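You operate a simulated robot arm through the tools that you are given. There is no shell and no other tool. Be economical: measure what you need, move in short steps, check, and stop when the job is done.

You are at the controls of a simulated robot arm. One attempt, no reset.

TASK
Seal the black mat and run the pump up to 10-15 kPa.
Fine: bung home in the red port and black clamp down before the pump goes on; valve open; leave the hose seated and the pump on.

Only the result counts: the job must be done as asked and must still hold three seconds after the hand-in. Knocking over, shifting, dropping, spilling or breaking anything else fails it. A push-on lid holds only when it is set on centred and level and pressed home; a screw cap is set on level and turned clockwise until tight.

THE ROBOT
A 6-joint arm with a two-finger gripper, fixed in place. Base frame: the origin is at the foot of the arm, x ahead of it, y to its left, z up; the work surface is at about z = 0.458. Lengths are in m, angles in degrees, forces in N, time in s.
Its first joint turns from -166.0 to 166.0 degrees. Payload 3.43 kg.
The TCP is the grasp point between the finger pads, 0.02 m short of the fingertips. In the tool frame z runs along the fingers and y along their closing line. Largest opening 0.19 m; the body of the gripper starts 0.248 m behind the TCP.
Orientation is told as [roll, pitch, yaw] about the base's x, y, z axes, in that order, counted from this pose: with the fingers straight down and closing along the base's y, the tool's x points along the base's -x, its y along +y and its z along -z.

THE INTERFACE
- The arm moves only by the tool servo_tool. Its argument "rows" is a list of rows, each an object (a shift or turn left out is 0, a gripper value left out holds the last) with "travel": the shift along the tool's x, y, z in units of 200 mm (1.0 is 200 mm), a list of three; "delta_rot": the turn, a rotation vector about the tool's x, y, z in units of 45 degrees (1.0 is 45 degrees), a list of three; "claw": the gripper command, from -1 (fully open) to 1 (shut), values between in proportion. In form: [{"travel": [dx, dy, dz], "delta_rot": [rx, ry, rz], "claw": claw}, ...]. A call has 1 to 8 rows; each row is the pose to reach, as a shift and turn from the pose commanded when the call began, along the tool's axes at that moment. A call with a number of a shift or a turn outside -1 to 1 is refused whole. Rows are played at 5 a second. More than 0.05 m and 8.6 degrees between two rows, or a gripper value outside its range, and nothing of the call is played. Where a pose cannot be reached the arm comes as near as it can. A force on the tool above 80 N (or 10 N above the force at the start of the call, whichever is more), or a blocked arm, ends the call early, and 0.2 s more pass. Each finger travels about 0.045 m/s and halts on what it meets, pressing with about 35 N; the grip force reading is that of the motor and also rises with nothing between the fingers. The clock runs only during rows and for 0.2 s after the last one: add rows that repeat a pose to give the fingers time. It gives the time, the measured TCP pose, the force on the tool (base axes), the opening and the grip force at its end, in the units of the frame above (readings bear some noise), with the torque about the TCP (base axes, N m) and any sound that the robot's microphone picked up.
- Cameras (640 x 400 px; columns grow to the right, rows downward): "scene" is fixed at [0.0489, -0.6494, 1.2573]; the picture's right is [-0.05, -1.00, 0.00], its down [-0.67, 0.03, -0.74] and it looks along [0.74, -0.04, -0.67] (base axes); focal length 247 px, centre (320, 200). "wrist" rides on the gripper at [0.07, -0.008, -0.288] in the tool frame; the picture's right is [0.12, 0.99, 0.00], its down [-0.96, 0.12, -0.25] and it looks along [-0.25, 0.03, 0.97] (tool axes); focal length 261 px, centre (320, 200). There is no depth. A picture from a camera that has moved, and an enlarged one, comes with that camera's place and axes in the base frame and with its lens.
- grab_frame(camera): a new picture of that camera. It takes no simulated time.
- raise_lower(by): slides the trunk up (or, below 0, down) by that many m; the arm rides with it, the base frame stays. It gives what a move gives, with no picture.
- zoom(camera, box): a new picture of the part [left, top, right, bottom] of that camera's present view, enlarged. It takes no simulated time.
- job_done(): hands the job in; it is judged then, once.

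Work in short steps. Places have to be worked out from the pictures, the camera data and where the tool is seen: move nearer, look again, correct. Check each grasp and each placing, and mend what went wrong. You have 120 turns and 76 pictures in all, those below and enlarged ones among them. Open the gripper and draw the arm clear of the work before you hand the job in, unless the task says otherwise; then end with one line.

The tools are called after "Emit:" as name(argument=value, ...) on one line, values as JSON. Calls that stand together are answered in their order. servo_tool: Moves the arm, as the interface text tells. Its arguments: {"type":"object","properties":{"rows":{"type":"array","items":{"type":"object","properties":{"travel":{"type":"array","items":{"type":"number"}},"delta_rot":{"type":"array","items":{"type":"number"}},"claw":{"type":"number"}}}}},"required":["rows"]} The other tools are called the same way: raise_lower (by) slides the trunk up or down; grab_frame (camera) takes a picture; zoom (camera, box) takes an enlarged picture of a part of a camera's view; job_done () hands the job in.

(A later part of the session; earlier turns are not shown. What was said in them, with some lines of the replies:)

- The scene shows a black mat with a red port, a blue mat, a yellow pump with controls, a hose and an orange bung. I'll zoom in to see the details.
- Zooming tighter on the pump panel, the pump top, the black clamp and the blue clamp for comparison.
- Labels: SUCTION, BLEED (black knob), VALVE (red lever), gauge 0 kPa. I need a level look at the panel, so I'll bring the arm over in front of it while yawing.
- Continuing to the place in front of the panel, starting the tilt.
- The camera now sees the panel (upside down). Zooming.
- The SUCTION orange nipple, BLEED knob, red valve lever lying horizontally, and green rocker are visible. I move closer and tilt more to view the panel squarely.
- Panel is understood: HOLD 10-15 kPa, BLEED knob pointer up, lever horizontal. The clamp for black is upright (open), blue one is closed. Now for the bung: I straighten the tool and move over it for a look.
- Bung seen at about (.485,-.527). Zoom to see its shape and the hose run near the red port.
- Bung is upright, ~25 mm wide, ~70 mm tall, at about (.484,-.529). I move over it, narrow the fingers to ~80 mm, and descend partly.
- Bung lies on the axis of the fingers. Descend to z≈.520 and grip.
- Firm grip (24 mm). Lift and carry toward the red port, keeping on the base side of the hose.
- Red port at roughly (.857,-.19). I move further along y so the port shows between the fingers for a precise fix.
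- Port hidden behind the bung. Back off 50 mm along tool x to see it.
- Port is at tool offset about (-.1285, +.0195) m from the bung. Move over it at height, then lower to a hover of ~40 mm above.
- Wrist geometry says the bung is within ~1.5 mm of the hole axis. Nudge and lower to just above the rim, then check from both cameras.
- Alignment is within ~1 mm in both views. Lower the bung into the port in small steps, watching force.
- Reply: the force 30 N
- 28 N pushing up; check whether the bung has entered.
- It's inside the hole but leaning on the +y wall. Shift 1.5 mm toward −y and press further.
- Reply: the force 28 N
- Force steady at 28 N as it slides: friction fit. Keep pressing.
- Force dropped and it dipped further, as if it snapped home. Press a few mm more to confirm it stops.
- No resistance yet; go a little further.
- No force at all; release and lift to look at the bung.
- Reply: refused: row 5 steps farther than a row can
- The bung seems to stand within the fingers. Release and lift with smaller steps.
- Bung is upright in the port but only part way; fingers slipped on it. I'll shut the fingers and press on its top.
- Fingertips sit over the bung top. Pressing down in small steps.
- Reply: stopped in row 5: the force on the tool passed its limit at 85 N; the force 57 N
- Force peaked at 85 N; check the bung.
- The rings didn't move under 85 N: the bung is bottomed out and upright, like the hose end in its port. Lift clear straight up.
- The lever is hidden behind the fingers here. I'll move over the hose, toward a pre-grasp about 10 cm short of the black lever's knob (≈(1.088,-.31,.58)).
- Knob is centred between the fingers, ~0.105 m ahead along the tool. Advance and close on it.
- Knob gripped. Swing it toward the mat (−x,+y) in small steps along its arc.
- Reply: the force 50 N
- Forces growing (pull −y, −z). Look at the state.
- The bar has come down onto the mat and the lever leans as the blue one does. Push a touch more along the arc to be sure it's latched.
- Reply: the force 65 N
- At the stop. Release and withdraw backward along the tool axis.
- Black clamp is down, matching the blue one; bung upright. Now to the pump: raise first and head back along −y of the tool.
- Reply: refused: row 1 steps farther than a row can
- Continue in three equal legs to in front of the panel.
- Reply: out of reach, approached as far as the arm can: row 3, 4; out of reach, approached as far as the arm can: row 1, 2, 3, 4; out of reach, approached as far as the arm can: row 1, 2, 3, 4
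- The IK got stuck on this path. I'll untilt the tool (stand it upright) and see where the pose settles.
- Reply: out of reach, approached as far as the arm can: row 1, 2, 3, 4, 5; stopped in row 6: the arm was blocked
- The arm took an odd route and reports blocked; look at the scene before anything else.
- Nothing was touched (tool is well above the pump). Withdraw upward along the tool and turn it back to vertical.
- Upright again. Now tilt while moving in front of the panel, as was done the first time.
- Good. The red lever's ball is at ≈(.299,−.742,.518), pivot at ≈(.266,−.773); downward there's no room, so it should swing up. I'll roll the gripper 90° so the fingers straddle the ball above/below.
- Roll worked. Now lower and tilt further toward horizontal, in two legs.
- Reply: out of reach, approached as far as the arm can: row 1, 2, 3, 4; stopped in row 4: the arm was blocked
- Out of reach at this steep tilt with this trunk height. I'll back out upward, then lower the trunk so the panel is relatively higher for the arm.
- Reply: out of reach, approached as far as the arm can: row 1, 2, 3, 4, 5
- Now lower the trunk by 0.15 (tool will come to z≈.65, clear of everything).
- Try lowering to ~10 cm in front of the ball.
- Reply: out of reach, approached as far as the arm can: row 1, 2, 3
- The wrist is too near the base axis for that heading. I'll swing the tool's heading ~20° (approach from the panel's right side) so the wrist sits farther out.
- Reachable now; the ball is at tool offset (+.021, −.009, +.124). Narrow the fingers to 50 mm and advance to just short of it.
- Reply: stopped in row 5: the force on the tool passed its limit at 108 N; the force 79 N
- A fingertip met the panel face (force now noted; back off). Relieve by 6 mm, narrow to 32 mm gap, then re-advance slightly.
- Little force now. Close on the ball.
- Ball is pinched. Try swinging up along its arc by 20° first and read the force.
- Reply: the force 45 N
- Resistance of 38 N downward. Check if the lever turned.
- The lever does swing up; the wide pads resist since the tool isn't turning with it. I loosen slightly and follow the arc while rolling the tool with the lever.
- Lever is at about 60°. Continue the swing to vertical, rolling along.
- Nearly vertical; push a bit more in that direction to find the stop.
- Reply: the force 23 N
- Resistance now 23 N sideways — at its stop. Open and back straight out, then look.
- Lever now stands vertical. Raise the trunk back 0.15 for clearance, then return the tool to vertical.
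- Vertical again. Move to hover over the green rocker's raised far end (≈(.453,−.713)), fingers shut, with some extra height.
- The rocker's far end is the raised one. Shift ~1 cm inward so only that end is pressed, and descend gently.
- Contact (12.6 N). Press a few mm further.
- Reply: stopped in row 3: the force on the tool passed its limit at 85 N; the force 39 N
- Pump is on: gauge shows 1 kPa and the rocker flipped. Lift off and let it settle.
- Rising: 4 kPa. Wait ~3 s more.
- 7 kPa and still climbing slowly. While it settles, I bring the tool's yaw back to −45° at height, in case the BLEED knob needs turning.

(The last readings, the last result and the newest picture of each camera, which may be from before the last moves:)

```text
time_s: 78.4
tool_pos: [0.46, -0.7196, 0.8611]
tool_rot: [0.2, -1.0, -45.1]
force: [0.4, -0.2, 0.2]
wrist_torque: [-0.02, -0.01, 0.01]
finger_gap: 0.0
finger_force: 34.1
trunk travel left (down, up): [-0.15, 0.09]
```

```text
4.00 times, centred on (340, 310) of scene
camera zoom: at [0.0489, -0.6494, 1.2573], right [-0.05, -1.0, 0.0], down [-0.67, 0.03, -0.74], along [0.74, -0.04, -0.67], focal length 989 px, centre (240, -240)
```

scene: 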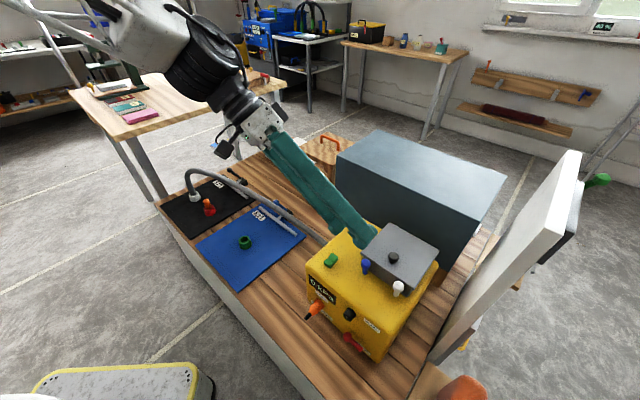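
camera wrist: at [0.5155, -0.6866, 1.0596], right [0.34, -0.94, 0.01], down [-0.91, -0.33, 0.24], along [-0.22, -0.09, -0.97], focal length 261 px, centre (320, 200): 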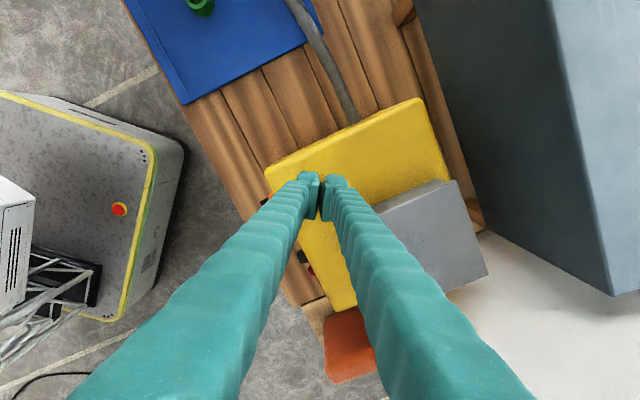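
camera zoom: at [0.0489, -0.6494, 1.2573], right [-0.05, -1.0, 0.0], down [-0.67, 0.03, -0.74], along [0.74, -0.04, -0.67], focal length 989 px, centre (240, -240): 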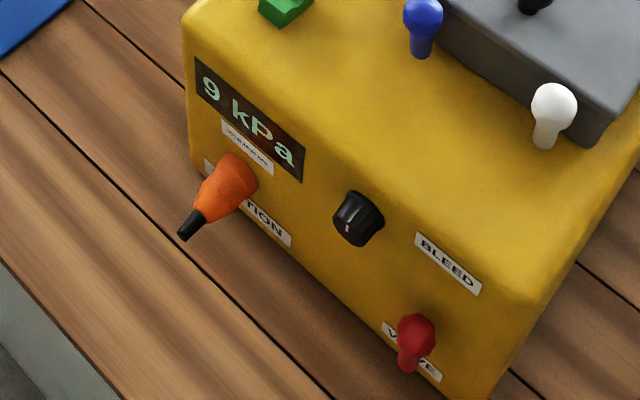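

9 kPa and still climbing. Wait some 9 s more.

Emit:
servo_tool(rows=[{"travel": [0, 0, 0]}, {"travel": [0, 0, 0]}, {"travel": [0, 0, 0]}, {"travel": [0, 0, 0]}, {"travel": [0, 0, 0]}, {"travel": [0, 0, 0]}, {"travel": [0, 0, 0]}, {"travel": [0, 0, 0]}])

Emit:
servo_tool(rows=[{"travel": [0, 0, 0]}, {"travel": [0, 0, 0]}, {"travel": [0, 0, 0]}, {"travel": [0, 0, 0]}, {"travel": [0, 0, 0]}, {"travel": [0, 0, 0]}, {"travel": [0, 0, 0]}, {"travel": [0, 0, 0]}])

Emit:
servo_tool(rows=[{"travel": [0, 0, 0]}, {"travel": [0, 0, 0]}, {"travel": [0, 0, 0]}, {"travel": [0, 0, 0]}, {"travel": [0, 0, 0]}, {"travel": [0, 0, 0]}, {"travel": [0, 0, 0]}, {"travel": [0, 0, 0]}])

Emit:
servo_tool(rows=[{"travel": [0, 0, 0]}, {"travel": [0, 0, 0]}, {"travel": [0, 0, 0]}, {"travel": [0, 0, 0]}, {"travel": [0, 0, 0]}, {"travel": [0, 0, 0]}, {"travel": [0, 0, 0]}, {"travel": [0, 0, 0]}])

Emit:
zoom(camera="scene", box=[300, 260, 380, 360])

```text
time_s: 80.2
tool_pos: [0.4594, -0.72, 0.8617]
tool_rot: [0.2, -0.9, -45.1]
force: [0.0, 0.3, 0.8]
wrist_torque: [-0.02, 0.03, -0.01]
finger_gap: 0.0002
finger_force: 34.4
trunk travel left (down, up): [-0.15, 0.09]
```

```text
time_s: 82.0
tool_pos: [0.4612, -0.7221, 0.8617]
tool_rot: [0.3, -0.9, -45.2]
force: [-0.1, 0.6, -0.1]
wrist_torque: [0.0, -0.03, 0.01]
finger_gap: 0.0
finger_force: 34.2
trunk travel left (down, up): [-0.15, 0.09]
```

```text
time_s: 83.8
tool_pos: [0.4616, -0.7219, 0.8611]
tool_rot: [0.2, -0.9, -45.1]
force: [-0.3, -0.1, 0.0]
wrist_torque: [0.0, -0.02, -0.01]
finger_gap: 0.0
finger_force: 34.2
trunk travel left (down, up): [-0.15, 0.09]
```

```text
time_s: 85.6
tool_pos: [0.4609, -0.7212, 0.8627]
tool_rot: [0.2, -0.9, -45.2]
force: [0.1, -1.4, 0.0]
wrist_torque: [-0.01, 0.0, 0.01]
finger_gap: 0.0
finger_force: 34.6
trunk travel left (down, up): [-0.15, 0.09]
```

```text
4.00 times, centred on (340, 310) of scene
camera zoom: at [0.0489, -0.6494, 1.2573], right [-0.05, -1.0, 0.0], down [-0.67, 0.03, -0.74], along [0.74, -0.04, -0.67], focal length 989 px, centre (240, -240)
```

zoom: 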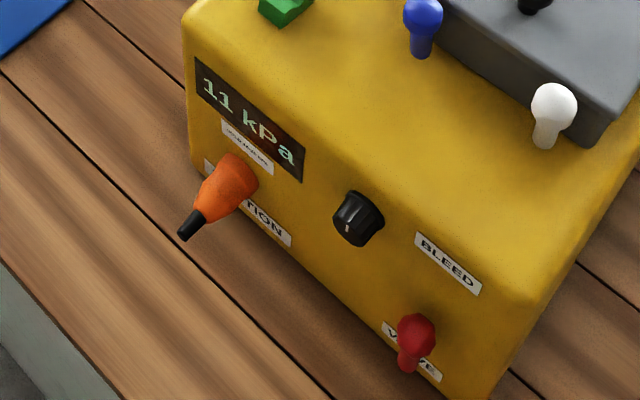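

11 kPa, inside 10–15, flattening towards ~12. Draw the arm clear and open the gripper while it settles, then recheck everything.

Emit:
servo_tool(rows=[{"travel": [0, 0, -0.22], "claw": 0}, {"travel": [0, 0, -0.44], "claw": 0}, {"travel": [0.1, 0.2, -0.5], "claw": 0}, {"travel": [0.2, 0.4, -0.5], "claw": 0}, {"travel": [0.3, 0.6, -0.5], "claw": 0}, {"travel": [0.4, 0.8, -0.5], "claw": 0}, {"travel": [0.5, 0.95, -0.5], "claw": 0}])

Emit:
servo_tool(rows=[{"travel": [0, 0, 0]}, {"travel": [0, 0, 0]}, {"travel": [0, 0, 0]}, {"travel": [0, 0, 0]}, {"travel": [0, 0, 0]}, {"travel": [0, 0, 0]}, {"travel": [0, 0, 0]}, {"travel": [0, 0, 0]}])

Emit:
servo_tool(rows=[{"travel": [0, 0, 0]}, {"travel": [0, 0, 0]}, {"travel": [0, 0, 0]}, {"travel": [0, 0, 0]}, {"travel": [0, 0, 0]}, {"travel": [0, 0, 0]}, {"travel": [0, 0, 0]}, {"travel": [0, 0, 0]}])

Emit:
servo_tool(rows=[{"travel": [0, 0, 0]}, {"travel": [0, 0, 0]}, {"travel": [0, 0, 0]}, {"travel": [0, 0, 0]}, {"travel": [0, 0, 0]}, {"travel": [0, 0, 0]}, {"travel": [0, 0, 0]}, {"travel": [0, 0, 0]}])

Emit:
servo_tool(rows=[{"travel": [0, 0, 0]}, {"travel": [0, 0, 0]}, {"travel": [0, 0, 0]}, {"travel": [0, 0, 0]}, {"travel": [0, 0, 0]}, {"travel": [0, 0, 0]}, {"travel": [0, 0, 0]}, {"travel": [0, 0, 0]}])

Emit:
zoom(camera="scene", box=[300, 260, 380, 360])

Emit:
zoom(camera="scene", box=[170, 140, 270, 230])

```text
time_s: 87.2
tool_pos: [0.525, -0.5171, 0.9605]
tool_rot: [0.2, -0.7, -45.1]
force: [-0.1, -0.7, -0.1]
wrist_torque: [0.12, 0.03, -0.02]
finger_gap: 0.0952
finger_force: 0.1
trunk travel left (down, up): [-0.15, 0.09]
```

```text
time_s: 89.0
tool_pos: [0.5247, -0.5164, 0.9604]
tool_rot: [0.1, -0.8, -45.1]
force: [-0.4, 0.3, -0.1]
wrist_torque: [-0.04, 0.01, 0.0]
finger_gap: 0.0949
finger_force: 0.0
trunk travel left (down, up): [-0.15, 0.09]
```

```text
time_s: 90.8
tool_pos: [0.5242, -0.5156, 0.9598]
tool_rot: [0.3, -0.9, -45.2]
force: [0.0, 0.0, 0.4]
wrist_torque: [0.0, 0.01, 0.01]
finger_gap: 0.0949
finger_force: 0.1
trunk travel left (down, up): [-0.15, 0.09]
```

```text
time_s: 92.6
tool_pos: [0.5249, -0.5154, 0.9602]
tool_rot: [0.2, -1.0, -45.1]
force: [0.6, 0.6, -0.8]
wrist_torque: [0.01, 0.0, -0.03]
finger_gap: 0.095
finger_force: 0.2
trunk travel left (down, up): [-0.15, 0.09]
```

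```text
time_s: 94.4
tool_pos: [0.524, -0.5152, 0.9614]
tool_rot: [0.1, -1.0, -45.2]
force: [-0.9, 0.7, 0.0]
wrist_torque: [0.01, 0.01, -0.01]
finger_gap: 0.0949
finger_force: 0.1
trunk travel left (down, up): [-0.15, 0.09]
```

```text
4.00 times, centred on (340, 310) of scene
camera zoom: at [0.0489, -0.6494, 1.2573], right [-0.05, -1.0, 0.0], down [-0.67, 0.03, -0.74], along [0.74, -0.04, -0.67], focal length 989 px, centre (240, -240)
```

zoom: 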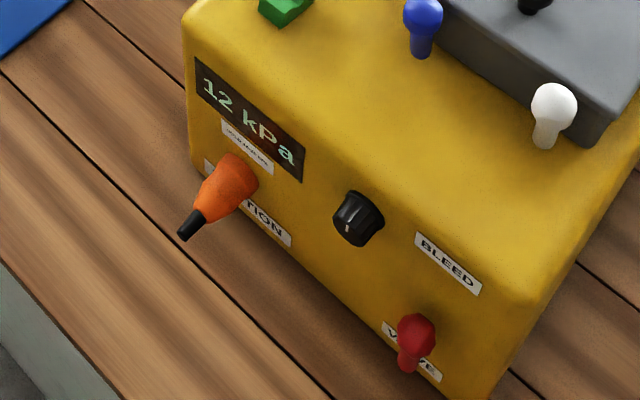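

```text
4.44 times, centred on (220, 185) of scene
camera zoom: at [0.0489, -0.6494, 1.2573], right [-0.05, -1.0, 0.0], down [-0.67, 0.03, -0.74], along [0.74, -0.04, -0.67], focal length 1099 px, centre (764, 267)
```

zoom: 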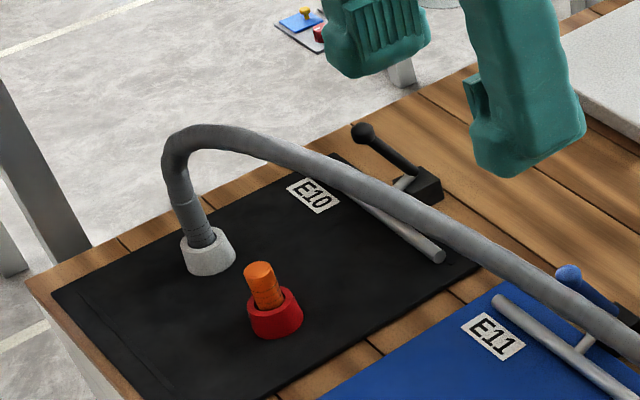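

The gauge holds at 12 kPa with the clamp down, bung and hose seated, valve lever turned and the arm clear. Handing in.

Emit:
job_done()

```text
The job is handed in.
```

The black mat is sealed: the bung is home in the red port, the black clamp is down, and the hose is still seated. The pump is on and the gauge settled at 12 kPa. I turned the red valve lever up to its stop and take that as open because the pressure built up, though the panel has no open or closed mark.
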